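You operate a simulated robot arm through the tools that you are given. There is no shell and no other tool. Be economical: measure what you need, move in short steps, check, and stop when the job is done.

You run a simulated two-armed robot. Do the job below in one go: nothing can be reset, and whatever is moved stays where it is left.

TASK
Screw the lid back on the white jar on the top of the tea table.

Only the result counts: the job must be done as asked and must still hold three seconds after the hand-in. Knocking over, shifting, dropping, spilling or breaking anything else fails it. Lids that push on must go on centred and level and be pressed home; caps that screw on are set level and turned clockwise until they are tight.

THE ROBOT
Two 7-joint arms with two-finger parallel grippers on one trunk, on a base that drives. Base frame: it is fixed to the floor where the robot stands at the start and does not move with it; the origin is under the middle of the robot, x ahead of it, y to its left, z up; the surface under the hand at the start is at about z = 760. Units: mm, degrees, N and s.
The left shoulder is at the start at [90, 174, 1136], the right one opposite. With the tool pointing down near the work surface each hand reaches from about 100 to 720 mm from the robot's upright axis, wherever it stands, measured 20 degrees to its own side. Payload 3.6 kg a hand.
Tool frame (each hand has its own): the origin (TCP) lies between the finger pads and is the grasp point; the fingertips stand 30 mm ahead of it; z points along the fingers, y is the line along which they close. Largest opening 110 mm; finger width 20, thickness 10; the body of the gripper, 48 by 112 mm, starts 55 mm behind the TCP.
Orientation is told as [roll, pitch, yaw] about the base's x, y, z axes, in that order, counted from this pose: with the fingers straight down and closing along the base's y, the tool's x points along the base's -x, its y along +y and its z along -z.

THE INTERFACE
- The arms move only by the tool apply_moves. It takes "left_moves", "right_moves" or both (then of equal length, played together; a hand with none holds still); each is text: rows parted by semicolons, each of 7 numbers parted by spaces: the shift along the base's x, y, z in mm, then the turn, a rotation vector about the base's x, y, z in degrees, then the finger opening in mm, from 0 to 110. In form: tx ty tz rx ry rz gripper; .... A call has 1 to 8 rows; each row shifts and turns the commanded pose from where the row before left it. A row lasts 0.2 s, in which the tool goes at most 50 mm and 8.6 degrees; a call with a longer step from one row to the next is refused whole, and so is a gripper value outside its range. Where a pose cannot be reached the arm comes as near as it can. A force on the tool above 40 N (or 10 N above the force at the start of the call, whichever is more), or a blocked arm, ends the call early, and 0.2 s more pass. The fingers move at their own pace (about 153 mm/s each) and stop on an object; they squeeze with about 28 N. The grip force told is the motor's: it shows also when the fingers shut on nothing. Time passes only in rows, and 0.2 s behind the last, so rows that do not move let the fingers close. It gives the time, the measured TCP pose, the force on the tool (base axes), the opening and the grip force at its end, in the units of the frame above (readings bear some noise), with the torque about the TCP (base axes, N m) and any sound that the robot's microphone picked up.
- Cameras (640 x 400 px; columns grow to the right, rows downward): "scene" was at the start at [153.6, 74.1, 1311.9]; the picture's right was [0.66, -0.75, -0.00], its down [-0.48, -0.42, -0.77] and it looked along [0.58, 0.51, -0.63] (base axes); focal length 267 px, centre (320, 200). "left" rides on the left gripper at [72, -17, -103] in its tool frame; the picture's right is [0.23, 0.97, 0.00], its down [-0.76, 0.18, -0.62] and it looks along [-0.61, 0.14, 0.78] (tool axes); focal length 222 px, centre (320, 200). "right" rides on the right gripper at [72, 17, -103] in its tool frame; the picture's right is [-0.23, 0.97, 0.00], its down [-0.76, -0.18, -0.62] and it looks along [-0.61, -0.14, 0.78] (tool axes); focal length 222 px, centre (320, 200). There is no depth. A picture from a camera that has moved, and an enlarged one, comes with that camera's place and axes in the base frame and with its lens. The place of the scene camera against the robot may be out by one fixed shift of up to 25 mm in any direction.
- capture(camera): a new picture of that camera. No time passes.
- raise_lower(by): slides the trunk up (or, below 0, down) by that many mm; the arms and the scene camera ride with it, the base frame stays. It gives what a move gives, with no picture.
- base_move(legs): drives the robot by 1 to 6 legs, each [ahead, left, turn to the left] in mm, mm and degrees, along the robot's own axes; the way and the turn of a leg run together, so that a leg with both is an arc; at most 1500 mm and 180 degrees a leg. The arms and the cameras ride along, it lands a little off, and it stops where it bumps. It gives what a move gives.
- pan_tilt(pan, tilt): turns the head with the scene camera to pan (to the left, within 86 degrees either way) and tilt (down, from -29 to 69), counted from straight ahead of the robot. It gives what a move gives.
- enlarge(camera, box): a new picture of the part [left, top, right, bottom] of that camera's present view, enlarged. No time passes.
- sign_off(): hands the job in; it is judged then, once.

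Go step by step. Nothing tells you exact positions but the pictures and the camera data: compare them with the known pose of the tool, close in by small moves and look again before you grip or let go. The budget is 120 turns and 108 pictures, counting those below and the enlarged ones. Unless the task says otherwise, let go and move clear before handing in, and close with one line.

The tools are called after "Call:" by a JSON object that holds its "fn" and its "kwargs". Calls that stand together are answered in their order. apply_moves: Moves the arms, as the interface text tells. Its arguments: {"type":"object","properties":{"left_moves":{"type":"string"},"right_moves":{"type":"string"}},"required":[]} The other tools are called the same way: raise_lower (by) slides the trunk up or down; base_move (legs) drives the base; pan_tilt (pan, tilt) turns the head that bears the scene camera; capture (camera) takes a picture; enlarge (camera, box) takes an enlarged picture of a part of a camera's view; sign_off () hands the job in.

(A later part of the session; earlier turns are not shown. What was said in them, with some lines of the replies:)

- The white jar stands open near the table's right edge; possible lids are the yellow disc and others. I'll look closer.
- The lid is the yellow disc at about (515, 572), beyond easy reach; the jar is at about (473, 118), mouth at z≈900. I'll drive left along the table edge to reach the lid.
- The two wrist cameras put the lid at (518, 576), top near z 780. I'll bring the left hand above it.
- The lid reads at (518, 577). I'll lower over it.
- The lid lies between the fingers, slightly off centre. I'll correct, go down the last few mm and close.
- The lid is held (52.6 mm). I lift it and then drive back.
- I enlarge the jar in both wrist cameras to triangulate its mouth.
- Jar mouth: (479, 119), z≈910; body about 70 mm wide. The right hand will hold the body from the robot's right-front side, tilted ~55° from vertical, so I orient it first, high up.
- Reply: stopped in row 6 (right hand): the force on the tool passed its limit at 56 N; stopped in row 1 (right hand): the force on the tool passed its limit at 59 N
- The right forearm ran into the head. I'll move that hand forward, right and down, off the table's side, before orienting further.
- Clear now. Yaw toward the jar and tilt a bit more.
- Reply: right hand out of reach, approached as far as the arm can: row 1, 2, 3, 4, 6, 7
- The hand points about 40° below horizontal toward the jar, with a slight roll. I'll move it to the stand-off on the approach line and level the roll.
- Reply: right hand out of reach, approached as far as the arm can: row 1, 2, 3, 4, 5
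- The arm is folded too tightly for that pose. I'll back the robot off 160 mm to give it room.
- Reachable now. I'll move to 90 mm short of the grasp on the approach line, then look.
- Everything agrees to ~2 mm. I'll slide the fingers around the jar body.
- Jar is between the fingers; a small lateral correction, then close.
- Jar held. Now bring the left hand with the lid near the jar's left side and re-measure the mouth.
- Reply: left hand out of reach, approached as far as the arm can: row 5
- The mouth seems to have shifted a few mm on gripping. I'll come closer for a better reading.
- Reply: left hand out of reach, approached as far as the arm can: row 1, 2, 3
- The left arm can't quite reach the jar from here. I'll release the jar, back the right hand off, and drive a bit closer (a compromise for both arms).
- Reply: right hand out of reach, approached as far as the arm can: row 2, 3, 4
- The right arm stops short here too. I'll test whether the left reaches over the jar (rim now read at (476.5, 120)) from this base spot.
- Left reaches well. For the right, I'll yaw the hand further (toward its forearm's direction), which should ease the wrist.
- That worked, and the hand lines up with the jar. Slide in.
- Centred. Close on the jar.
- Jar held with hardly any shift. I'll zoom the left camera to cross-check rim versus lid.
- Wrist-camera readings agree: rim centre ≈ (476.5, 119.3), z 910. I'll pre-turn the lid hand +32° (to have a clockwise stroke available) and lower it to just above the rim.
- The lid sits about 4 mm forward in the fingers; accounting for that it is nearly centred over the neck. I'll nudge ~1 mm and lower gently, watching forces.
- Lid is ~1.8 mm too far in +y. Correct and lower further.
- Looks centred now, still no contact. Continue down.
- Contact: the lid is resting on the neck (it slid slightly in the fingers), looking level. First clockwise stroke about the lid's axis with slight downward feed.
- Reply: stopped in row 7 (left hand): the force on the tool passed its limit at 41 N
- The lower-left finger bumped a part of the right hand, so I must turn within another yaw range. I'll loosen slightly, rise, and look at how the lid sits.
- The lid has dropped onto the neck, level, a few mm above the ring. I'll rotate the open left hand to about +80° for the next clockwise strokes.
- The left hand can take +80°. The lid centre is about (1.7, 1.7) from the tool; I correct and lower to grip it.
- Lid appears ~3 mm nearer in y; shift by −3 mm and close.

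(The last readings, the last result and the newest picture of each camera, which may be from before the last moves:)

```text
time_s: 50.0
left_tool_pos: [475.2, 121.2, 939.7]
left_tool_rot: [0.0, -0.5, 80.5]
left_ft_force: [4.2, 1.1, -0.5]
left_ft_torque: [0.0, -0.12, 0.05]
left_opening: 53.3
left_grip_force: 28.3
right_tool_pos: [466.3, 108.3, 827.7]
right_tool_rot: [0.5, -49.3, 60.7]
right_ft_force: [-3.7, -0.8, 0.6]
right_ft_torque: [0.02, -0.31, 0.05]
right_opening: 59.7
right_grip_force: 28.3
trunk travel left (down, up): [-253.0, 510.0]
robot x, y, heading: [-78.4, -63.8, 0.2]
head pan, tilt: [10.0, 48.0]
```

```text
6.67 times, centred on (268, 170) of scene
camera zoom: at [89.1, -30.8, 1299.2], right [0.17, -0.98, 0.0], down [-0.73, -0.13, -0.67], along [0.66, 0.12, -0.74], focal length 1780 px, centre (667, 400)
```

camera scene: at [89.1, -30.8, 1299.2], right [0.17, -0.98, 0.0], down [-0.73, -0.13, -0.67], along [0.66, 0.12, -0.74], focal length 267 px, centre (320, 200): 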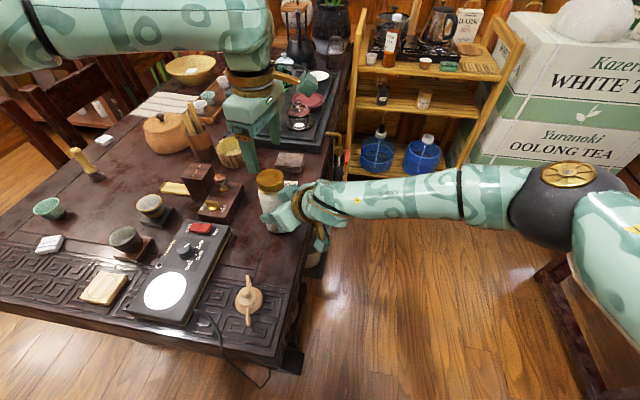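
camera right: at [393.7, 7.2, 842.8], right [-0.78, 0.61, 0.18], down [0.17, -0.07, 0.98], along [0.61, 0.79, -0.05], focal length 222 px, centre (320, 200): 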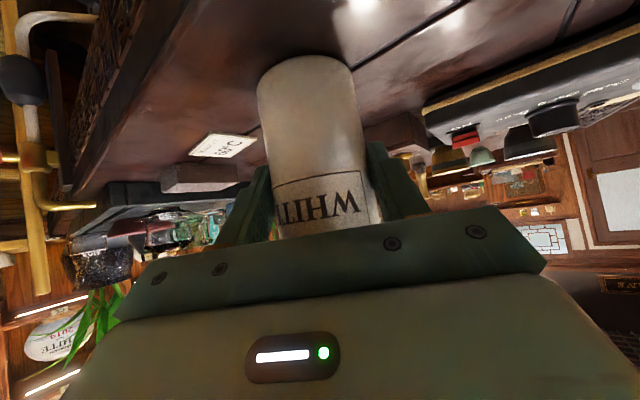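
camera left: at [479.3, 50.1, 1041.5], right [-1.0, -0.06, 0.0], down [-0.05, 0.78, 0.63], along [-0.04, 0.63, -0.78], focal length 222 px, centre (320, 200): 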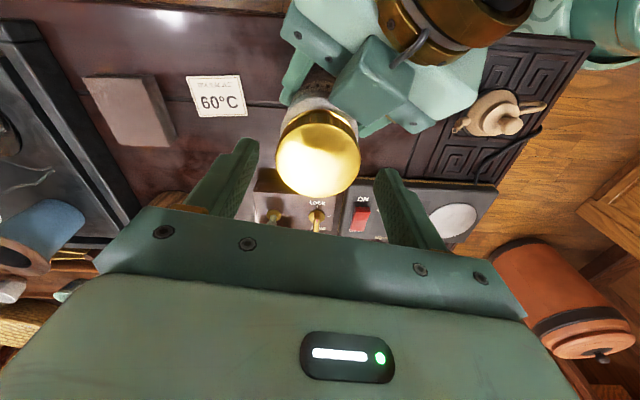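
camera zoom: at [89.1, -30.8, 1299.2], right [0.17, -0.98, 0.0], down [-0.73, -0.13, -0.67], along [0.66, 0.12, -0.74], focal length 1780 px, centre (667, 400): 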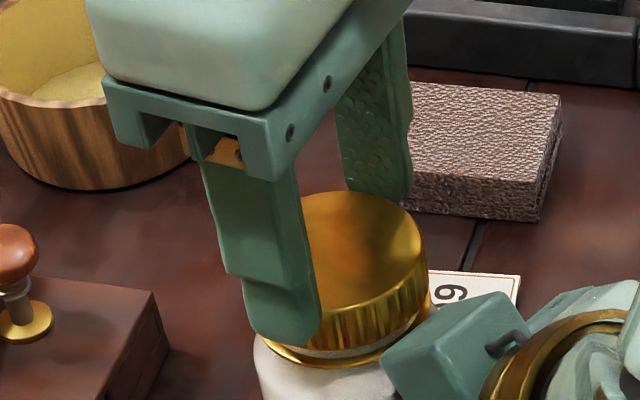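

Gripped. Clockwise stroke of 64°.

Call:
{"fn": "apply_moves", "kwargs": {"left_moves": "0 0 -0.2 0 0 -8 45; 0 0 -0.2 0 0 -8 45; 0 0 -0.2 0 0 -8 45; 0 0 -0.2 0 0 -8 45; 0 0 -0.2 0 0 -8 45; 0 0 -0.2 0 0 -8 45; 0 0 -0.2 0 0 -8 45; 0 0 -0.2 0 0 -8 45"}}

Call:
{"fn": "enlarge", "kwargs": {"camera": "scene", "box": [220, 140, 316, 200]}}

```text
time_s: 51.8
left_tool_pos: [475.4, 119.9, 936.5]
left_tool_rot: [0.1, -0.4, 16.4]
left_ft_force: [-8.6, 6.8, 9.8]
left_ft_torque: [-0.1, 0.39, 0.04]
left_opening: 53.5
left_grip_force: 27.7
right_tool_pos: [467.2, 108.6, 827.7]
right_tool_rot: [0.4, -49.2, 60.5]
right_ft_force: [7.0, -6.0, -4.3]
right_ft_torque: [0.82, 0.51, -0.1]
right_opening: 59.6
right_grip_force: 28.0
trunk travel left (down, up): [-253.0, 510.0]
robot x, y, heading: [-79.5, -59.4, -0.0]
head pan, tilt: [10.0, 48.0]
```

```text
6.67 times, centred on (268, 170) of scene
camera zoom: at [88.5, -30.7, 1299.4], right [0.17, -0.98, 0.0], down [-0.73, -0.13, -0.67], along [0.66, 0.12, -0.74], focal length 1780 px, centre (667, 400)
```

zoom: 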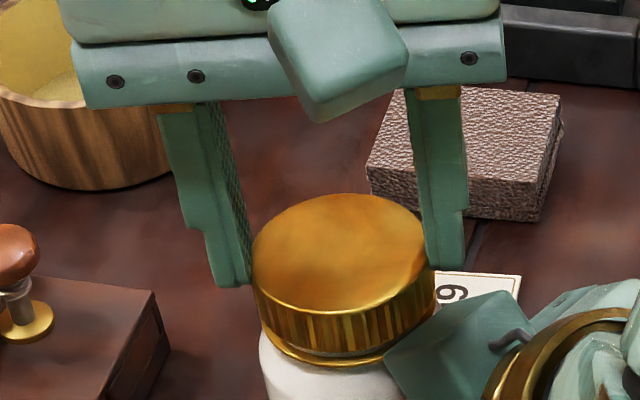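

Turned smoothly; the gap to the ring is closing. Regrip: open, rise, rotate back, lower, close.

Call:
{"fn": "apply_moves", "kwargs": {"left_moves": "0 0 0 0 0 0 66; 0 0 0 0 0 0 70; 0 0 13 0 0 0 70; 0 0 14 0 0 0 70; 0 0 0 0 0 8.5 75; 0 0 0 0 0 8.5 75; 0 0 0 0 0 8.5 75; 0 0 0 0 0 8.5 75"}}

Call:
{"fn": "apply_moves", "kwargs": {"left_moves": "0 0 0 0 0 8.5 75; 0 0 0 0 0 8.5 75; 0 0 0 0 0 8.5 75; 0 0 0 0 0 8.5 75; 0 0 0 0 0 0 75"}}

Call:
{"fn": "capture", "kwargs": {"camera": "left"}}

Call:
{"fn": "enlarge", "kwargs": {"camera": "scene", "box": [220, 140, 316, 200]}}

```text
time_s: 53.6
left_tool_pos: [478.4, 120.1, 963.9]
left_tool_rot: [0.0, -0.4, 50.6]
left_ft_force: [-0.7, -0.3, 1.0]
left_ft_torque: [-0.02, -0.01, -0.02]
left_opening: 75.3
left_grip_force: 0.1
right_tool_pos: [467.0, 108.6, 827.3]
right_tool_rot: [0.4, -49.3, 60.6]
right_ft_force: [0.1, 1.1, 0.2]
right_ft_torque: [-0.05, 0.02, 0.02]
right_opening: 59.9
right_grip_force: 28.1
trunk travel left (down, up): [-253.0, 510.0]
robot x, y, heading: [-78.8, -62.3, 0.1]
head pan, tilt: [10.0, 48.0]
```

```text
time_s: 54.8
left_tool_pos: [477.6, 119.5, 964.1]
left_tool_rot: [0.2, -0.4, 84.7]
left_ft_force: [0.5, -0.4, -1.0]
left_ft_torque: [0.0, 0.01, 0.01]
left_opening: 75.1
left_grip_force: 0.1
right_tool_pos: [467.4, 108.3, 827.3]
right_tool_rot: [0.4, -49.3, 60.6]
right_ft_force: [-0.3, -0.6, 0.8]
right_ft_torque: [-0.02, 0.01, 0.0]
right_opening: 59.4
right_grip_force: 27.9
trunk travel left (down, up): [-253.0, 510.0]
robot x, y, heading: [-76.1, -63.2, 0.1]
head pan, tilt: [10.0, 48.0]
```

```text
32 pictures are left
camera left: at [486.8, 46.1, 1066.8], right [-0.99, -0.13, 0.0], down [-0.1, 0.77, 0.63], along [-0.08, 0.62, -0.78], focal length 222 px, centre (320, 200)
```

left: 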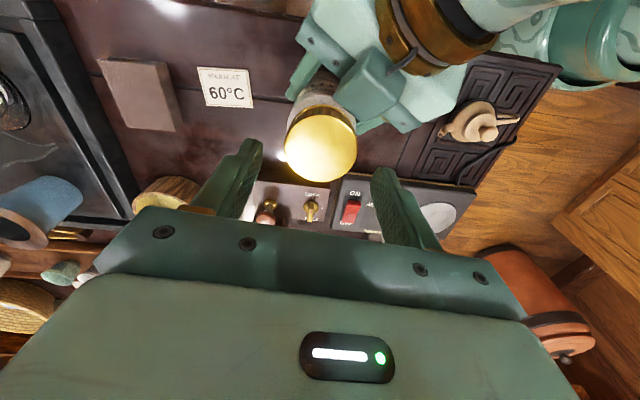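

```text
6.67 times, centred on (268, 170) of scene
camera zoom: at [89.1, -30.8, 1299.2], right [0.17, -0.98, 0.0], down [-0.73, -0.13, -0.67], along [0.66, 0.12, -0.74], focal length 1780 px, centre (667, 400)
```

zoom: 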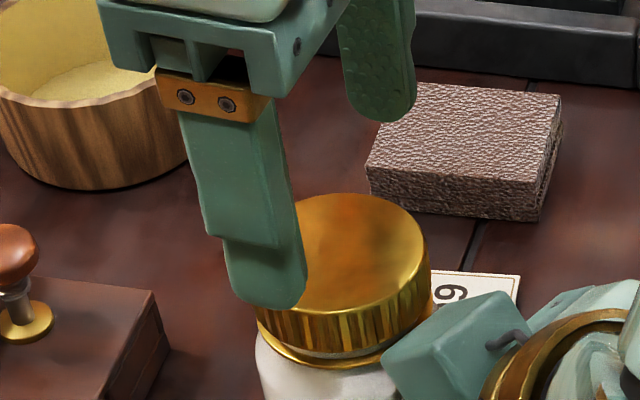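

Well centred. Lower, grip and turn again.

Call:
{"fn": "apply_moves", "kwargs": {"left_moves": "0 0 -14 0 0 0 75; 0 0 -14 0 0 0 75; 0 0 0 0 0 0 75; 0 0 0 0 0 0 60; 0 0 0 0 0 0 45; 0 0 0 0 0 0 45"}}

Call:
{"fn": "apply_moves", "kwargs": {"left_moves": "0 0 -0.1 0 0 -8.5 45; 0 0 -0.1 0 0 -8.5 45; 0 0 -0.1 0 0 -8.5 45; 0 0 -0.1 0 0 -8.5 45; 0 0 -0.1 0 0 -8.5 45; 0 0 -0.1 0 0 -8.5 45; 0 0 -0.1 0 0 -8.5 45; 0 0 -0.1 0 0 -8.5 45"}}

Call:
{"fn": "capture", "kwargs": {"camera": "right"}}

Call:
{"fn": "enlarge", "kwargs": {"camera": "scene", "box": [220, 140, 316, 200]}}

```text
time_s: 56.2
left_tool_pos: [476.8, 121.3, 935.3]
left_tool_rot: [-0.1, -0.4, 84.5]
left_ft_force: [6.2, 0.9, -1.2]
left_ft_torque: [0.06, -0.25, 0.0]
left_opening: 53.1
left_grip_force: 28.4
right_tool_pos: [467.6, 108.3, 828.9]
right_tool_rot: [0.5, -49.2, 60.7]
right_ft_force: [-6.3, -1.0, -0.3]
right_ft_torque: [0.08, -0.46, 0.09]
right_opening: 59.7
right_grip_force: 27.6
trunk travel left (down, up): [-253.0, 510.0]
robot x, y, heading: [-78.1, -61.1, 0.1]
head pan, tilt: [10.0, 48.0]
```

```text
time_s: 58.0
left_tool_pos: [476.6, 119.3, 934.8]
left_tool_rot: [0.0, -0.3, 16.3]
left_ft_force: [-4.2, 4.1, -2.9]
left_ft_torque: [-0.01, 0.18, 0.01]
left_opening: 53.0
left_grip_force: 27.8
right_tool_pos: [467.3, 107.0, 827.6]
right_tool_rot: [0.4, -49.3, 60.4]
right_ft_force: [4.0, -3.9, 0.0]
right_ft_torque: [0.42, 0.25, -0.08]
right_opening: 59.5
right_grip_force: 27.8
trunk travel left (down, up): [-253.0, 510.0]
robot x, y, heading: [-81.9, -60.4, 0.1]
head pan, tilt: [10.0, 48.0]
```

```text
30 pictures are left
camera right: at [392.9, 7.0, 841.1], right [-0.78, 0.6, 0.18], down [0.17, -0.07, 0.98], along [0.61, 0.79, -0.05], focal length 222 px, centre (320, 200)
```

right: 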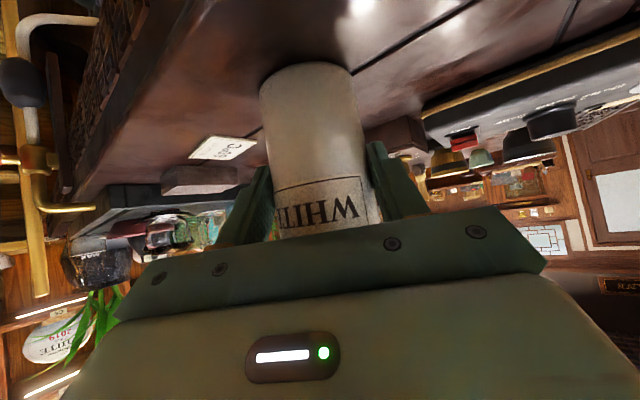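

```text
6.67 times, centred on (268, 170) of scene
camera zoom: at [89.1, -30.8, 1299.2], right [0.17, -0.98, 0.0], down [-0.73, -0.13, -0.67], along [0.66, 0.12, -0.74], focal length 1780 px, centre (667, 400)
```

zoom: 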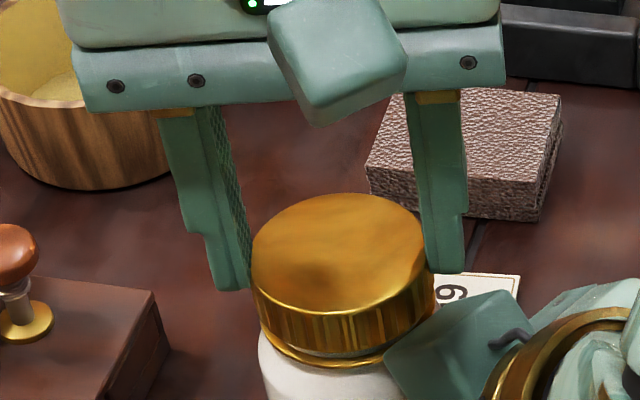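

The jar isn't turning with it, and the lid is pulling down – the thread has engaged. Repeat the stroke.

Call:
{"fn": "apply_moves", "kwargs": {"left_moves": "0 0 0 0 0 0 66; 0 0 0 0 0 0 70; 0 0 13 0 0 0 70; 0 0 14 0 0 0 70; 0 0 0 0 0 8.5 75; 0 0 0 0 0 8.5 75; 0 0 0 0 0 8.5 75; 0 0 0 0 0 8.5 75"}}

Call:
{"fn": "apply_moves", "kwargs": {"left_moves": "0 0 0 0 0 8.5 75; 0 0 0 0 0 8.5 75; 0 0 0 0 0 8.5 75; 0 0 0 0 0 8.5 75; 0 0 -14 0 0 0 75; 0 0 -14 0 0 0 75; 0 0 0 0 0 0 75"}}

Call:
{"fn": "apply_moves", "kwargs": {"left_moves": "0 0 0 0 0 0 60; 0 0 0 0 0 0 45; 0 0 0 0 0 0 45; 0 0 -0.15 0 0 -8.5 45; 0 0 -0.15 0 0 -8.5 45; 0 0 -0.15 0 0 -8.5 45; 0 0 -0.15 0 0 -8.5 45; 0 0 -0.15 0 0 -8.5 45"}}

Call:
{"fn": "apply_moves", "kwargs": {"left_moves": "0 0 -0.15 0 0 -8.5 45; 0 0 -0.15 0 0 -8.5 45; 0 0 -0.15 0 0 -8.5 45"}}

Call:
{"fn": "enlarge", "kwargs": {"camera": "scene", "box": [220, 140, 316, 200]}}

```text
time_s: 59.8
left_tool_pos: [476.3, 119.1, 963.0]
left_tool_rot: [0.1, -0.4, 50.6]
left_ft_force: [0.7, 0.4, 0.8]
left_ft_torque: [0.0, -0.03, 0.01]
left_opening: 75.0
left_grip_force: 0.1
right_tool_pos: [468.0, 108.1, 827.9]
right_tool_rot: [0.5, -49.3, 60.6]
right_ft_force: [-0.3, -0.1, -0.8]
right_ft_torque: [0.0, 0.02, 0.01]
right_opening: 59.6
right_grip_force: 27.7
trunk travel left (down, up): [-253.0, 510.0]
robot x, y, heading: [-82.1, -60.4, -0.0]
head pan, tilt: [10.0, 48.0]
```

```text
time_s: 61.4
left_tool_pos: [475.0, 120.5, 933.8]
left_tool_rot: [0.0, -0.4, 84.4]
left_ft_force: [0.7, 0.0, -0.8]
left_ft_torque: [0.02, 0.02, -0.01]
left_opening: 75.0
left_grip_force: 0.1
right_tool_pos: [467.5, 107.6, 828.4]
right_tool_rot: [0.5, -49.2, 60.6]
right_ft_force: [0.6, -0.4, 0.8]
right_ft_torque: [-0.04, 0.0, 0.03]
right_opening: 59.7
right_grip_force: 28.3
trunk travel left (down, up): [-253.0, 510.0]
robot x, y, heading: [-77.9, -59.2, 0.1]
head pan, tilt: [10.0, 48.0]
```

```text
time_s: 63.2
left_tool_pos: [475.8, 119.4, 933.5]
left_tool_rot: [0.0, -0.4, 41.7]
left_ft_force: [5.2, 4.3, 0.6]
left_ft_torque: [-0.04, -0.16, 0.02]
left_opening: 53.1
left_grip_force: 27.9
right_tool_pos: [467.3, 108.0, 827.1]
right_tool_rot: [0.4, -49.4, 60.6]
right_ft_force: [-5.3, -3.6, 0.2]
right_ft_torque: [0.43, -0.39, 0.04]
right_opening: 59.4
right_grip_force: 27.9
trunk travel left (down, up): [-253.0, 510.0]
robot x, y, heading: [-76.4, -65.9, -0.1]
head pan, tilt: [10.0, 48.0]
```

```text
time_s: 64.0
left_tool_pos: [475.2, 120.6, 932.4]
left_tool_rot: [0.0, -0.5, 16.3]
left_ft_force: [-1.0, 7.1, 2.7]
left_ft_torque: [0.16, 0.11, 0.01]
left_opening: 52.8
left_grip_force: 28.2
right_tool_pos: [469.4, 108.3, 827.7]
right_tool_rot: [0.4, -49.2, 60.5]
right_ft_force: [0.7, -7.0, -2.5]
right_ft_torque: [0.49, 0.08, -0.09]
right_opening: 59.9
right_grip_force: 28.0
trunk travel left (down, up): [-253.0, 510.0]
robot x, y, heading: [-78.7, -62.5, 0.0]
head pan, tilt: [10.0, 48.0]
```

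```text
6.67 times, centred on (268, 170) of scene
camera zoom: at [89.0, -30.8, 1299.2], right [0.17, -0.98, 0.0], down [-0.73, -0.13, -0.67], along [0.66, 0.12, -0.74], focal length 1780 px, centre (667, 400)
```

zoom: 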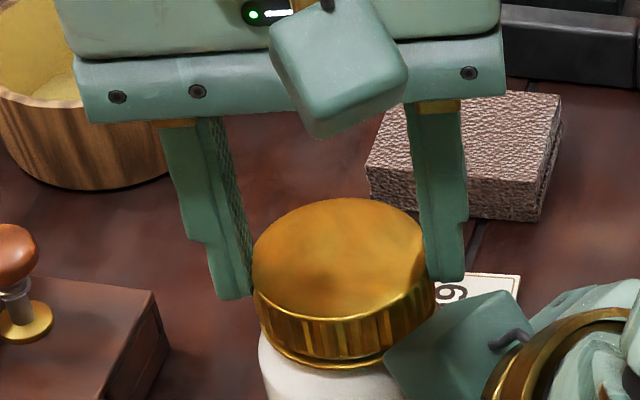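

Lid is descending toward the ring. Another stroke.

Call:
{"fn": "apply_moves", "kwargs": {"left_moves": "0 0 0 0 0 0 66; 0 0 0 0 0 0 70; 0 0 13 0 0 0 70; 0 0 14 0 0 0 70; 0 0 0 0 0 8.5 75; 0 0 0 0 0 8.5 75; 0 0 0 0 0 8.5 75; 0 0 0 0 0 8.5 75"}}

Call:
{"fn": "apply_moves", "kwargs": {"left_moves": "0 0 0 0 0 8.5 75; 0 0 0 0 0 8.5 75; 0 0 0 0 0 8.5 75; 0 0 0 0 0 8.5 75; 0 0 -14 0 0 0 75; 0 0 -13 0 0 0 75; 0 0 0 0 0 0 75"}}

Call:
{"fn": "apply_moves", "kwargs": {"left_moves": "0 0 0 0 0 0 60; 0 0 0 0 0 0 45; 0 0 0 0 0 0 45; 0 0 -0.15 0 0 -8.5 45; 0 0 -0.15 0 0 -8.5 45; 0 0 -0.15 0 0 -8.5 45; 0 0 -0.15 0 0 -8.5 45; 0 0 -0.15 0 0 -8.5 45"}}

Call:
{"fn": "apply_moves", "kwargs": {"left_moves": "0 0 -0.15 0 0 -8.5 45; 0 0 -0.15 0 0 -8.5 45; 0 0 -0.15 0 0 -8.5 45"}}

Call:
{"fn": "enlarge", "kwargs": {"camera": "scene", "box": [220, 140, 316, 200]}}

```text
time_s: 65.8
left_tool_pos: [477.6, 118.8, 959.8]
left_tool_rot: [0.1, -0.5, 50.6]
left_ft_force: [0.4, 0.5, 0.6]
left_ft_torque: [0.0, 0.03, 0.02]
left_opening: 75.0
left_grip_force: 0.0
right_tool_pos: [468.7, 109.6, 827.4]
right_tool_rot: [0.4, -49.4, 60.6]
right_ft_force: [-0.2, 0.1, -0.3]
right_ft_torque: [-0.06, 0.05, -0.03]
right_opening: 59.6
right_grip_force: 28.0
trunk travel left (down, up): [-253.0, 510.0]
robot x, y, heading: [-78.8, -61.4, 0.0]
head pan, tilt: [10.0, 48.0]
```

```text
time_s: 67.4
left_tool_pos: [476.1, 120.7, 932.5]
left_tool_rot: [0.1, -0.4, 84.5]
left_ft_force: [-0.3, -0.5, -0.1]
left_ft_torque: [-0.04, 0.03, 0.0]
left_opening: 75.3
left_grip_force: 0.1
right_tool_pos: [466.9, 107.8, 826.3]
right_tool_rot: [0.5, -49.4, 60.6]
right_ft_force: [0.3, -0.4, 0.3]
right_ft_torque: [-0.04, 0.06, -0.02]
right_opening: 59.8
right_grip_force: 28.1
trunk travel left (down, up): [-253.0, 510.0]
robot x, y, heading: [-81.7, -61.7, 0.2]
head pan, tilt: [10.0, 48.0]
```

```text
time_s: 69.2
left_tool_pos: [476.6, 119.5, 932.2]
left_tool_rot: [-0.1, -0.5, 41.7]
left_ft_force: [3.1, 5.2, 2.7]
left_ft_torque: [-0.01, 0.23, -0.01]
left_opening: 53.5
left_grip_force: 27.7
right_tool_pos: [466.4, 107.6, 827.9]
right_tool_rot: [0.4, -49.3, 60.6]
right_ft_force: [-3.2, -5.2, -0.6]
right_ft_torque: [0.51, -0.5, 0.03]
right_opening: 59.8
right_grip_force: 27.8
trunk travel left (down, up): [-253.0, 510.0]
robot x, y, heading: [-79.5, -63.7, 0.3]
head pan, tilt: [10.0, 48.0]
```

```text
time_s: 70.0
left_tool_pos: [476.2, 119.3, 933.2]
left_tool_rot: [-0.1, -0.3, 16.3]
left_ft_force: [-0.6, 5.9, 0.0]
left_ft_torque: [0.08, 0.07, 0.02]
left_opening: 53.4
left_grip_force: 28.1
right_tool_pos: [467.2, 108.2, 826.9]
right_tool_rot: [0.3, -49.4, 60.7]
right_ft_force: [0.8, -5.3, -0.5]
right_ft_torque: [0.43, 0.05, -0.06]
right_opening: 59.7
right_grip_force: 27.9
trunk travel left (down, up): [-253.0, 510.0]
robot x, y, heading: [-78.3, -60.2, -0.0]
head pan, tilt: [10.0, 48.0]
```

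```text
6.67 times, centred on (268, 170) of scene
camera zoom: at [89.1, -30.8, 1299.2], right [0.17, -0.98, 0.0], down [-0.73, -0.13, -0.67], along [0.66, 0.12, -0.74], focal length 1780 px, centre (667, 400)
```

zoom: 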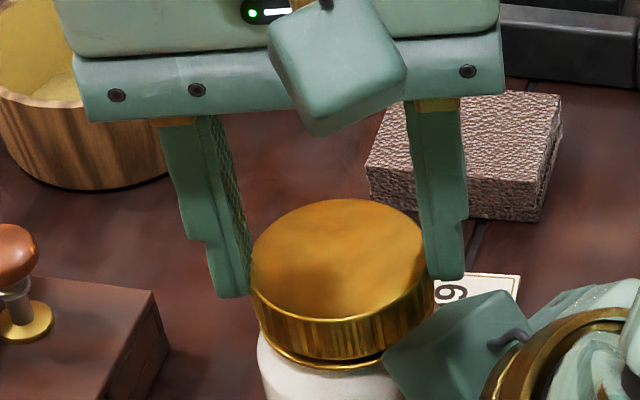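

Still turning freely. Continue with a longer stroke (from ~101°).

Call:
{"fn": "apply_moves", "kwargs": {"left_moves": "0 0 0 0 0 0 66; 0 0 0 0 0 0 70; 0 0 13 0 0 0 70; 0 0 14 0 0 0 70; 0 0 0 0 0 8.5 75; 0 0 0 0 0 8.5 75; 0 0 0 0 0 8.5 75; 0 0 0 0 0 8.5 75"}}

Call:
{"fn": "apply_moves", "kwargs": {"left_moves": "0 0 0 0 0 8.5 75; 0 0 0 0 0 8.5 75; 0 0 0 0 0 8.5 75; 0 0 0 0 0 8.5 75; 0 0 0 0 0 8.5 75; 0 0 0 0 0 8.5 75; 0 0 -14 0 0 0 75; 0 0 -13 0 0 0 75"}}

Call:
{"fn": "apply_moves", "kwargs": {"left_moves": "0 0 0 0 0 0 75; 0 0 0 0 0 0 60; 0 0 0 0 0 0 45; 0 0 0 0 0 0 45; 0 0 -0.15 0 0 -8.5 45; 0 0 -0.15 0 0 -8.5 45; 0 0 -0.15 0 0 -8.5 45; 0 0 -0.15 0 0 -8.5 45"}}

Call:
{"fn": "apply_moves", "kwargs": {"left_moves": "0 0 -0.15 0 0 -8.5 45; 0 0 -0.15 0 0 -8.5 45; 0 0 -0.15 0 0 -8.5 45; 0 0 -0.15 0 0 -8.5 45; 0 0 -0.15 0 0 -8.5 45; 0 0 -0.15 0 0 -8.5 45"}}

Call:
{"fn": "enlarge", "kwargs": {"camera": "scene", "box": [220, 140, 316, 200]}}

```text
time_s: 71.8
left_tool_pos: [476.8, 119.4, 959.8]
left_tool_rot: [0.0, -0.4, 50.6]
left_ft_force: [0.6, 0.2, -0.5]
left_ft_torque: [-0.03, 0.01, 0.05]
left_opening: 75.1
left_grip_force: 0.2
right_tool_pos: [467.0, 108.2, 828.9]
right_tool_rot: [0.4, -49.3, 60.6]
right_ft_force: [0.4, -0.1, 1.5]
right_ft_torque: [-0.03, 0.0, -0.02]
right_opening: 59.5
right_grip_force: 28.1
trunk travel left (down, up): [-253.0, 510.0]
robot x, y, heading: [-78.1, -60.8, 0.2]
head pan, tilt: [10.0, 48.0]
```

```text
time_s: 73.6
left_tool_pos: [471.3, 150.4, 931.4]
left_tool_rot: [0.1, -0.4, 101.4]
left_ft_force: [0.2, -0.2, 0.4]
left_ft_torque: [0.0, -0.02, 0.01]
left_opening: 74.8
left_grip_force: 0.1
left hand out of reach, approached as far as the arm can: row 5, 6
right_tool_pos: [466.9, 108.4, 827.2]
right_tool_rot: [0.4, -49.3, 60.7]
right_ft_force: [0.1, -0.5, -0.3]
right_ft_torque: [-0.06, 0.06, 0.01]
right_opening: 59.6
right_grip_force: 28.0
trunk travel left (down, up): [-253.0, 510.0]
robot x, y, heading: [-75.6, -61.6, 0.1]
head pan, tilt: [10.0, 48.0]
```

```text
time_s: 75.4
left_tool_pos: [472.9, 150.7, 932.4]
left_tool_rot: [-0.1, -0.6, 67.5]
left_ft_force: [13.7, 21.3, 4.1]
left_ft_torque: [0.62, -0.23, 0.6]
left_opening: 47.2
left_grip_force: 2.4
right_tool_pos: [467.1, 107.3, 828.3]
right_tool_rot: [0.3, -49.3, 60.6]
right_ft_force: [-14.5, -22.6, 3.6]
right_ft_torque: [1.06, -0.99, -0.16]
right_opening: 59.5
right_grip_force: 27.9
trunk travel left (down, up): [-253.0, 510.0]
robot x, y, heading: [-80.8, -57.9, -0.2]
head pan, tilt: [10.0, 48.0]
```

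```text
time_s: 75.8
left_tool_pos: [476.0, 152.4, 932.5]
left_tool_rot: [-0.2, -1.1, 60.1]
left_ft_force: [8.4, 6.1, 1.1]
left_ft_torque: [0.11, -0.2, 0.26]
left_opening: 46.6
left_grip_force: 1.2
right_tool_pos: [466.7, 108.0, 827.3]
right_tool_rot: [0.1, -49.3, 60.9]
right_ft_force: [-6.6, -6.9, 6.0]
right_ft_torque: [0.33, -0.55, 0.04]
right_opening: 59.8
right_grip_force: 28.6
trunk travel left (down, up): [-253.0, 510.0]
robot x, y, heading: [-76.6, -63.2, 0.1]
head pan, tilt: [10.0, 48.0]
stopped in row 2 (right hand): the force on the tool passed its limit at 42 N (the readings are from after the stop); the commanded pose is now the measured one
```

```text
6.67 times, centred on (268, 170) of scene
camera zoom: at [88.3, -31.3, 1299.4], right [0.17, -0.98, 0.0], down [-0.73, -0.13, -0.67], along [0.66, 0.12, -0.74], focal length 1780 px, centre (667, 400)
```

zoom: 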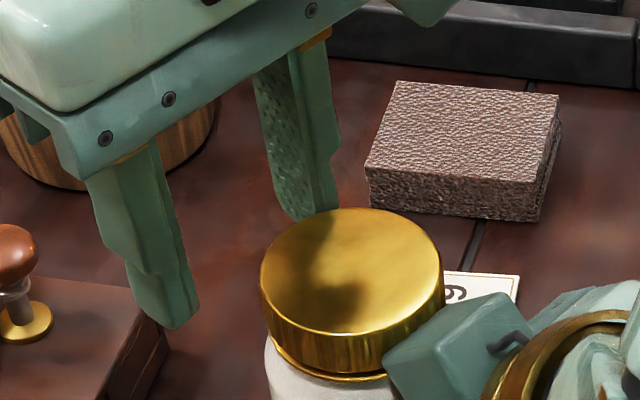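

The hand drifted off at >85° yaw and nudged the lid. I'll back away, rise and re-look before regripping, staying ≤85°.

Call:
{"fn": "apply_moves", "kwargs": {"left_moves": "0 8 0 0 0 0 47; 0 5 10 0 0 0 47; 0 0 25 0 0 0 60; 0 0 25 0 0 8.3 75; 0 -15 0 0 0 8.3 75; 0 -15 0 0 0 8.3 75; 0 -15 0 0 0 0 75; 0 0 0 0 0 0 75"}}

Call:
{"fn": "capture", "kwargs": {"camera": "left"}}

Call:
{"fn": "enlarge", "kwargs": {"camera": "scene", "box": [220, 140, 316, 200]}}

Call:
{"fn": "capture", "kwargs": {"camera": "right"}}

```text
time_s: 77.6
left_tool_pos: [475.3, 118.8, 992.2]
left_tool_rot: [-0.1, -1.1, 85.0]
left_ft_force: [-0.1, 0.4, -0.6]
left_ft_torque: [0.0, -0.02, -0.01]
left_opening: 74.9
left_grip_force: 0.1
right_tool_pos: [467.7, 106.6, 827.2]
right_tool_rot: [0.4, -49.2, 60.8]
right_ft_force: [-0.4, 1.4, 6.5]
right_ft_torque: [0.0, 0.02, 0.0]
right_opening: 59.6
right_grip_force: 27.7
trunk travel left (down, up): [-253.0, 510.0]
robot x, y, heading: [-82.5, -63.0, 0.1]
head pan, tilt: [10.0, 48.0]
```

```text
25 pictures are left
camera left: at [484.2, 45.9, 1094.3], right [-0.99, -0.14, -0.01], down [-0.11, 0.76, 0.64], along [-0.09, 0.63, -0.77], focal length 222 px, centre (320, 200)
```

left: 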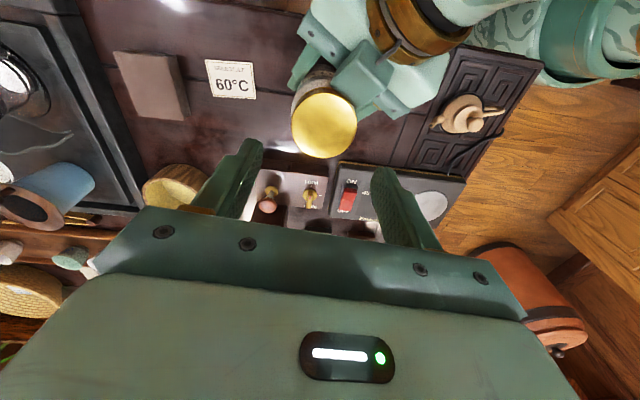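

```text
6.67 times, centred on (268, 170) of scene
camera zoom: at [88.3, -30.9, 1299.4], right [0.17, -0.98, 0.0], down [-0.73, -0.13, -0.67], along [0.66, 0.12, -0.74], focal length 1780 px, centre (667, 400)
```

zoom: 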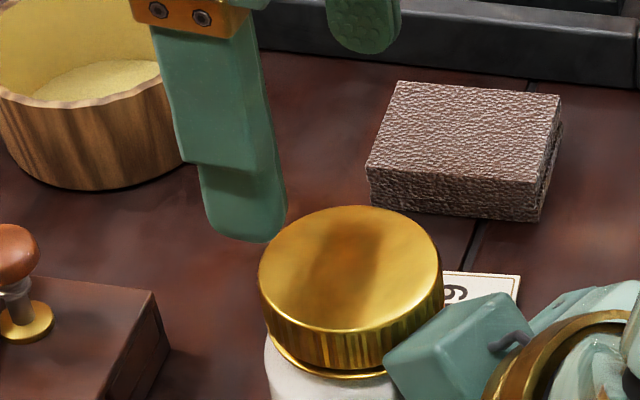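

```text
23 pictures are left
camera right: at [391.9, 6.6, 841.1], right [-0.78, 0.6, 0.17], down [0.17, -0.07, 0.98], along [0.6, 0.8, -0.05], focal length 222 px, centre (320, 200)
```

right: 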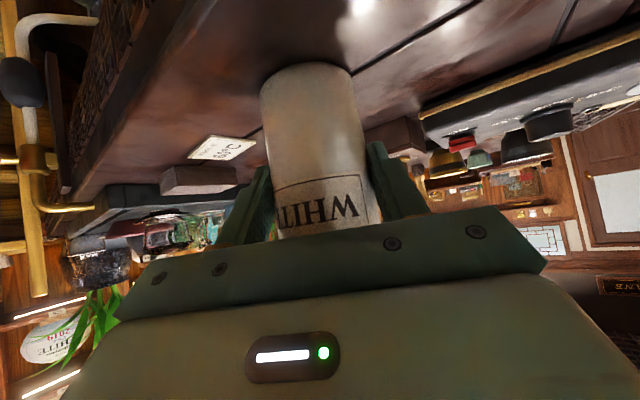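

The push tilted the jar a little in the grip. I'll briefly let the right hand loosen so the jar stands flat, regrip it, and level the left tool.

Call:
{"fn": "apply_moves", "kwargs": {"right_moves": "0 0 0 0 0 0 66; 0 0 0 0 0 0 70; 0 0 0 0 0 0 70; 0 0 0 0 0 0 64; 0 0 0 0 0 0 50; 0 0 0 0 0 0 50; 0 0 0 0 0 0 50", "left_moves": "0 0 0 -1.0 0.1 0 75; 0 0 0 0 0 0 75; 0 0 0 0 0 0 75; 0 0 0 0 0 0 75; 0 0 0 0 0 0 75; 0 0 0 0 0 0 75; 0 0 0 0 0 0 75"}}

Call:
{"fn": "capture", "kwargs": {"camera": "left"}}

Call:
{"fn": "enlarge", "kwargs": {"camera": "scene", "box": [220, 140, 316, 200]}}

```text
time_s: 79.2
left_tool_pos: [476.3, 119.8, 992.4]
left_tool_rot: [0.0, 0.1, 84.9]
left_ft_force: [0.8, -0.3, 0.5]
left_ft_torque: [0.0, 0.02, -0.02]
left_opening: 75.0
left_grip_force: 0.0
right_tool_pos: [467.6, 107.4, 827.8]
right_tool_rot: [0.2, -49.2, 60.6]
right_ft_force: [-0.6, -0.2, 0.4]
right_ft_torque: [-0.03, -0.06, -0.05]
right_opening: 59.5
right_grip_force: 27.7
trunk travel left (down, up): [-253.0, 510.0]
robot x, y, heading: [-77.5, -59.7, -0.3]
head pan, tilt: [10.0, 48.0]
```

```text
22 pictures are left
camera left: at [484.7, 47.4, 1095.5], right [-0.99, -0.14, 0.0], down [-0.11, 0.78, 0.62], along [-0.09, 0.62, -0.78], focal length 222 px, centre (320, 200)
```

left: 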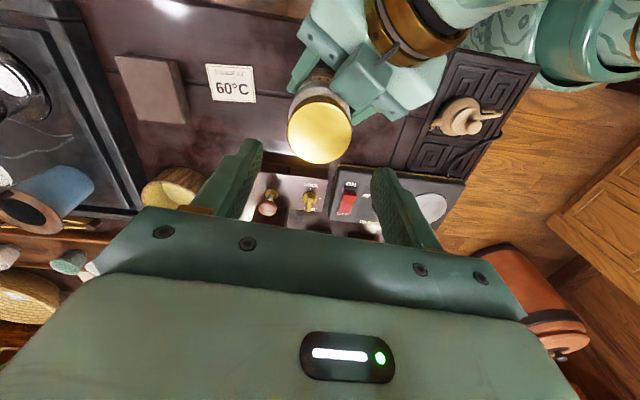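

```text
6.67 times, centred on (268, 170) of scene
camera zoom: at [88.8, -31.0, 1299.3], right [0.17, -0.98, 0.0], down [-0.73, -0.13, -0.67], along [0.66, 0.12, -0.74], focal length 1780 px, centre (667, 400)
```

zoom: 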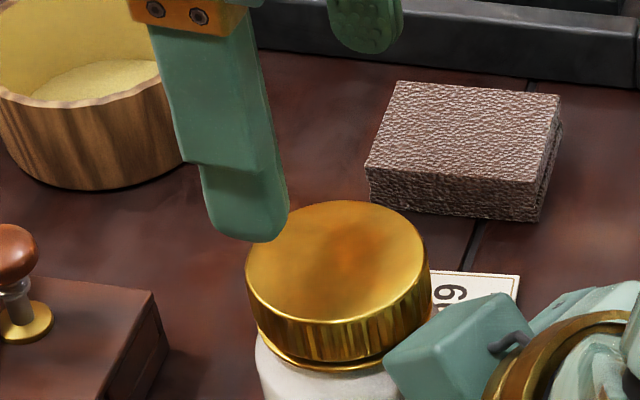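

Jar is upright again. Lower, grip, and stroke from 85° to 16°.

Call:
{"fn": "apply_moves", "kwargs": {"left_moves": "0 -1 -20 0 0 0 75; 0 0 -20 0 0 0 75; 0 0 -14 0 0 0 75; 0 0 -6 0 0 0 75; 0 0 0 0 0 0 75; 0 0 0 0 0 0 60; 0 0 0 0 0 0 45; 0 0 0 0 0 0 45"}}

Call:
{"fn": "apply_moves", "kwargs": {"left_moves": "0 0 -0.1 0 0 -8.5 45; 0 0 -0.1 0 0 -8.5 45; 0 0 -0.1 0 0 -8.5 45; 0 0 -0.1 0 0 -8.5 45; 0 0 -0.1 0 0 -8.5 45; 0 0 -0.1 0 0 -8.5 45; 0 0 -0.1 0 0 -8.5 45; 0 0 -0.1 0 0 -8.5 45"}}

Call:
{"fn": "enlarge", "kwargs": {"camera": "scene", "box": [220, 140, 316, 200]}}

```text
time_s: 81.0
left_tool_pos: [474.2, 119.3, 933.9]
left_tool_rot: [-0.2, 0.1, 84.9]
left_ft_force: [7.5, 1.0, -0.9]
left_ft_torque: [0.05, -0.19, -0.01]
left_opening: 53.2
left_grip_force: 27.8
right_tool_pos: [467.8, 106.9, 826.5]
right_tool_rot: [0.3, -49.2, 60.8]
right_ft_force: [-6.7, -2.7, 1.8]
right_ft_torque: [0.01, -0.68, 0.05]
right_opening: 59.6
right_grip_force: 28.3
trunk travel left (down, up): [-253.0, 510.0]
robot x, y, heading: [-81.3, -61.3, -0.1]
head pan, tilt: [10.0, 48.0]
```

```text
time_s: 82.8
left_tool_pos: [474.2, 119.8, 931.1]
left_tool_rot: [-0.1, 0.2, 16.8]
left_ft_force: [-3.6, 3.1, 2.3]
left_ft_torque: [0.09, 0.15, 0.93]
left_opening: 53.4
left_grip_force: 28.1
right_tool_pos: [467.4, 106.9, 826.7]
right_tool_rot: [0.2, -49.2, 60.5]
right_ft_force: [3.0, -2.5, 0.3]
right_ft_torque: [0.13, 0.2, -0.96]
right_opening: 59.7
right_grip_force: 28.1
trunk travel left (down, up): [-253.0, 510.0]
robot x, y, heading: [-79.3, -61.1, -0.1]
head pan, tilt: [10.0, 48.0]
```

```text
6.67 times, centred on (268, 170) of scene
camera zoom: at [88.7, -30.9, 1299.3], right [0.17, -0.98, 0.0], down [-0.73, -0.13, -0.67], along [0.66, 0.12, -0.74], focal length 1780 px, centre (667, 400)
```

zoom: 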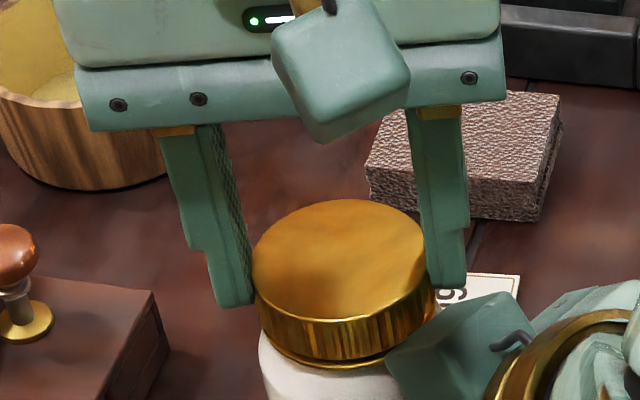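

Resistance torque has risen to ~0.95 N·m: it's tightening. One more small turn to confirm, then check jar label.

Call:
{"fn": "apply_moves", "kwargs": {"left_moves": "0 0 0 0 0 -6 45; 0 0 0 0 0 0 45"}}

Call:
{"fn": "capture", "kwargs": {"camera": "right"}}

```text
time_s: 83.4
left_tool_pos: [474.9, 119.9, 930.5]
left_tool_rot: [-0.2, -0.1, 10.9]
left_ft_force: [5.9, 9.0, 2.5]
left_ft_torque: [0.17, -0.15, 0.91]
left_opening: 53.4
left_grip_force: 28.0
right_tool_pos: [468.1, 106.8, 827.2]
right_tool_rot: [0.2, -49.2, 60.8]
right_ft_force: [-3.5, -10.1, 3.1]
right_ft_torque: [0.59, -0.8, -0.87]
right_opening: 59.7
right_grip_force: 28.4
trunk travel left (down, up): [-253.0, 510.0]
robot x, y, heading: [-79.6, -58.7, -0.1]
head pan, tilt: [10.0, 48.0]
```

```text
19 pictures are left
camera right: at [392.2, 6.1, 840.7], right [-0.78, 0.6, 0.17], down [0.17, -0.07, 0.98], along [0.6, 0.8, -0.05], focal length 222 px, centre (320, 200)
```

right: 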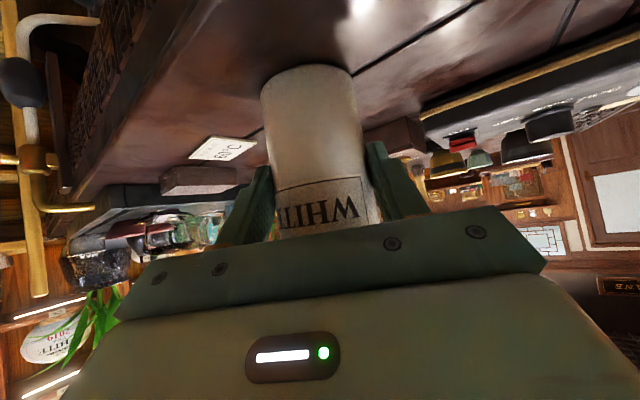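

The torque saturates (fingers now slip on the lid) and the jar hasn't turned. One confirming regrip and turn.

Call:
{"fn": "apply_moves", "kwargs": {"left_moves": "0 0 0 0 0 0 66; 0 0 0 0 0 0 70; 0 0 14 0 0 0 70; 0 0 14 0 0 0 70; 0 0 0 0 0 8.5 75; 0 0 0 0 0 8.5 75; 0 0 0 0 0 8.5 75; 0 0 0 0 0 8.5 75"}}

Call:
{"fn": "apply_moves", "kwargs": {"left_moves": "0 0 0 0 0 8.5 75; 0 0 0 0 0 8.5 75; 0 0 -14 0 0 0 75; 0 0 -14 0 0 0 75; 0 0 0 0 0 0 75; 0 0 0 0 0 0 60; 0 0 0 0 0 0 45; 0 0 0 0 0 0 45"}}

Call:
{"fn": "apply_moves", "kwargs": {"left_moves": "0 0 0 0 0 -6 45; 0 0 0 0 0 -6 45; 0 0 0 0 0 -6 45"}}

Call:
{"fn": "apply_moves", "kwargs": {"left_moves": "0 0 0 0 0 -6 45; 0 0 0 0 0 -6 45; 0 0 0 0 0 -6 45"}}

Call:
{"fn": "enlarge", "kwargs": {"camera": "scene", "box": [220, 140, 316, 200]}}

```text
time_s: 85.2
left_tool_pos: [473.9, 118.8, 958.1]
left_tool_rot: [-0.1, 0.1, 45.2]
left_ft_force: [0.8, 0.8, -0.7]
left_ft_torque: [-0.02, 0.0, 0.0]
left_opening: 74.9
left_grip_force: 0.1
right_tool_pos: [468.5, 107.6, 827.3]
right_tool_rot: [0.2, -49.2, 60.7]
right_ft_force: [0.1, 0.7, -0.8]
right_ft_torque: [-0.05, 0.02, -0.03]
right_opening: 59.7
right_grip_force: 28.2
trunk travel left (down, up): [-253.0, 510.0]
robot x, y, heading: [-77.2, -63.2, -0.2]
head pan, tilt: [10.0, 48.0]
```

```text
time_s: 87.0
left_tool_pos: [475.0, 119.0, 931.7]
left_tool_rot: [-0.1, 0.0, 61.8]
left_ft_force: [3.1, -0.5, -1.3]
left_ft_torque: [0.03, -0.07, 0.02]
left_opening: 53.4
left_grip_force: 28.4
right_tool_pos: [468.7, 107.6, 827.7]
right_tool_rot: [0.3, -49.2, 60.8]
right_ft_force: [-3.2, 0.4, -0.1]
right_ft_torque: [-0.12, -0.37, 0.05]
right_opening: 59.7
right_grip_force: 27.5
trunk travel left (down, up): [-253.0, 510.0]
robot x, y, heading: [-78.5, -60.1, -0.1]
head pan, tilt: [10.0, 48.0]
```

```text
time_s: 87.8
left_tool_pos: [475.1, 119.8, 932.2]
left_tool_rot: [-0.3, 0.1, 43.9]
left_ft_force: [1.3, -0.7, 1.4]
left_ft_torque: [-0.02, 0.02, 0.99]
left_opening: 53.3
left_grip_force: 28.3
right_tool_pos: [468.3, 106.6, 827.4]
right_tool_rot: [0.3, -49.2, 60.6]
right_ft_force: [-0.5, 2.1, 0.7]
right_ft_torque: [-0.01, -0.03, -0.95]
right_opening: 59.6
right_grip_force: 27.9
trunk travel left (down, up): [-253.0, 510.0]
robot x, y, heading: [-79.1, -59.9, 0.2]
head pan, tilt: [10.0, 48.0]
```

```text
time_s: 88.6
left_tool_pos: [475.5, 118.7, 930.6]
left_tool_rot: [-0.1, 0.1, 25.9]
left_ft_force: [-0.8, 1.3, 0.1]
left_ft_torque: [0.03, 0.07, 0.65]
left_opening: 53.4
left_grip_force: 28.7
right_tool_pos: [467.9, 106.1, 827.5]
right_tool_rot: [0.3, -49.2, 60.6]
right_ft_force: [0.9, -1.1, 0.8]
right_ft_torque: [0.0, 0.06, -0.66]
right_opening: 59.9
right_grip_force: 28.1
trunk travel left (down, up): [-253.0, 510.0]
robot x, y, heading: [-79.5, -62.3, 0.0]
head pan, tilt: [10.0, 48.0]
```

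```text
6.67 times, centred on (268, 170) of scene
camera zoom: at [88.9, -30.9, 1299.3], right [0.17, -0.98, 0.0], down [-0.73, -0.13, -0.67], along [0.66, 0.12, -0.74], focal length 1780 px, centre (667, 400)
```

zoom: 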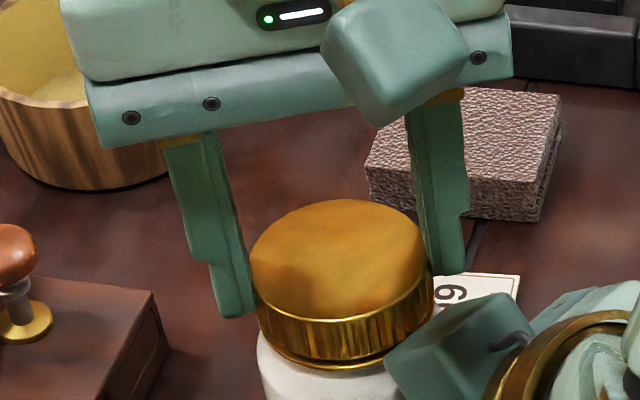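

The lid is tight (about 1 N·m at once, then the grip slips). Release the left hand and move it clear, then the right.

Call:
{"fn": "apply_moves", "kwargs": {"left_moves": "0 0 0 0 0 0 64; 0 0 0 0 0 0 70; 0 0 14 0 0 0 70; 0 0 20 0 0 0 75; 0 0 40 0 0 0 75; 0 10 40 0 0 0 75; 0 30 20 0 0 0 75; 0 40 0 0 0 0 75"}}

Call:
{"fn": "apply_moves", "kwargs": {"right_moves": "0 0 0 0 0 0 70; 0 0 0 0 0 0 90; 0 0 0 0 0 0 110; -4.5 -8 7.8 0 0 0 110; -7.5 -13.2 13 0 0 0 110; -9 -15.8 15.6 0 0 0 110; -9 -15.8 15.6 0 0 0 110; -5 -20 10 0 0 0 110"}}

Call:
{"fn": "capture", "kwargs": {"camera": "scene"}}

Call:
{"fn": "enlarge", "kwargs": {"camera": "scene", "box": [200, 130, 360, 230]}}

```text
time_s: 90.4
left_tool_pos: [475.6, 198.1, 1064.6]
left_tool_rot: [-0.2, 0.1, 25.9]
left_ft_force: [-0.3, -0.3, -0.1]
left_ft_torque: [0.02, -0.02, 0.01]
left_opening: 75.0
left_grip_force: 0.1
right_tool_pos: [467.4, 108.1, 826.9]
right_tool_rot: [0.3, -49.2, 60.8]
right_ft_force: [0.0, 0.5, 0.4]
right_ft_torque: [0.01, 0.0, -0.02]
right_opening: 59.9
right_grip_force: 28.3
trunk travel left (down, up): [-253.0, 510.0]
robot x, y, heading: [-78.2, -67.7, 0.1]
head pan, tilt: [10.0, 48.0]
```

```text
time_s: 92.2
left_tool_pos: [476.8, 196.8, 1063.6]
left_tool_rot: [-0.1, 0.1, 26.0]
left_ft_force: [0.6, 1.0, 0.8]
left_ft_torque: [-0.02, 0.02, 0.0]
left_opening: 74.8
left_grip_force: 0.1
right_tool_pos: [433.1, 34.9, 891.1]
right_tool_rot: [0.3, -49.2, 60.7]
right_ft_force: [0.4, 0.4, -0.5]
right_ft_torque: [0.01, 0.0, 0.01]
right_opening: 110.0
right_grip_force: 0.1
trunk travel left (down, up): [-253.0, 510.0]
robot x, y, heading: [-78.3, -63.2, 0.2]
head pan, tilt: [10.0, 48.0]
```

```text
17 pictures are left
camera scene: at [88.6, -31.4, 1299.3], right [0.17, -0.98, 0.0], down [-0.73, -0.13, -0.67], along [0.66, 0.12, -0.74], focal length 267 px, centre (320, 200)
```

scene: 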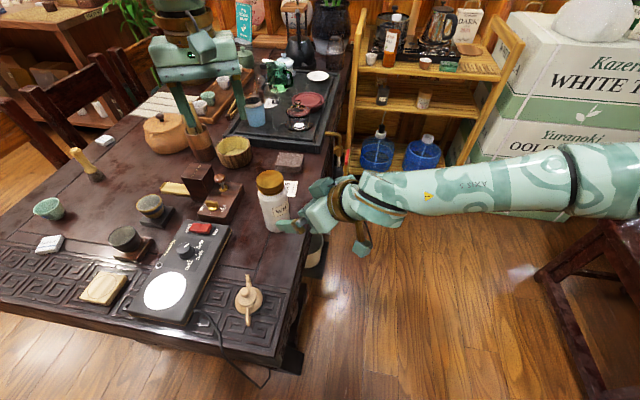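

```text
4.00 times, centred on (280, 180) of scene
camera zoom: at [88.6, -31.4, 1299.3], right [0.17, -0.98, 0.0], down [-0.73, -0.13, -0.67], along [0.66, 0.12, -0.74], focal length 1068 px, centre (480, 280)
```

zoom: 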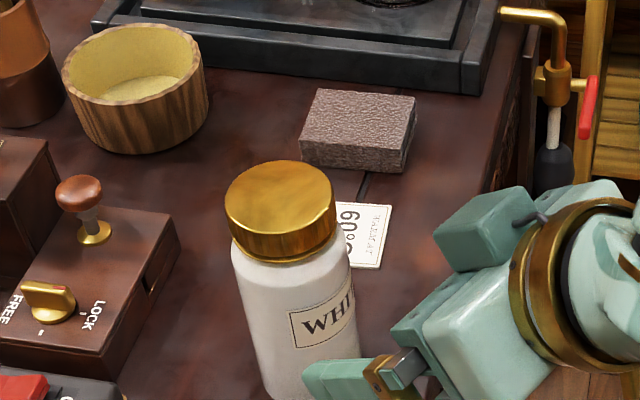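

The jar is upright with the lid on level and tight, and nothing else has been disturbed. I'll move the right hand a little further off and hand in.

Call:
{"fn": "apply_moves", "kwargs": {"right_moves": "0 -30 5 0 0 0 110; 0 -30 5 0 0 0 110; 0 -30 0 0 0 0 110; 0 0 0 0 0 0 110"}}

Call:
{"fn": "sign_off", "kwargs": {}}

```text
time_s: 93.2
left_tool_pos: [476.2, 198.3, 1063.6]
left_tool_rot: [-0.1, 0.1, 25.9]
left_ft_force: [0.2, 0.4, -0.8]
left_ft_torque: [-0.02, 0.0, -0.01]
left_opening: 74.9
left_grip_force: 0.1
right_tool_pos: [431.1, -54.6, 899.7]
right_tool_rot: [0.4, -49.2, 60.7]
right_ft_force: [0.2, 0.5, -0.2]
right_ft_torque: [0.0, 0.0, -0.01]
right_opening: 110.2
right_grip_force: 0.0
trunk travel left (down, up): [-253.0, 510.0]
robot x, y, heading: [-74.3, -65.1, -0.0]
head pan, tilt: [10.0, 48.0]
```

```text
The job is handed in.
```

The lid is screwed on the white jar, level and turned clockwise until the grip slipped at about 1 N·m; the jar stands upright within a few mm of where it was, both hands are clear, and the job is handed in.
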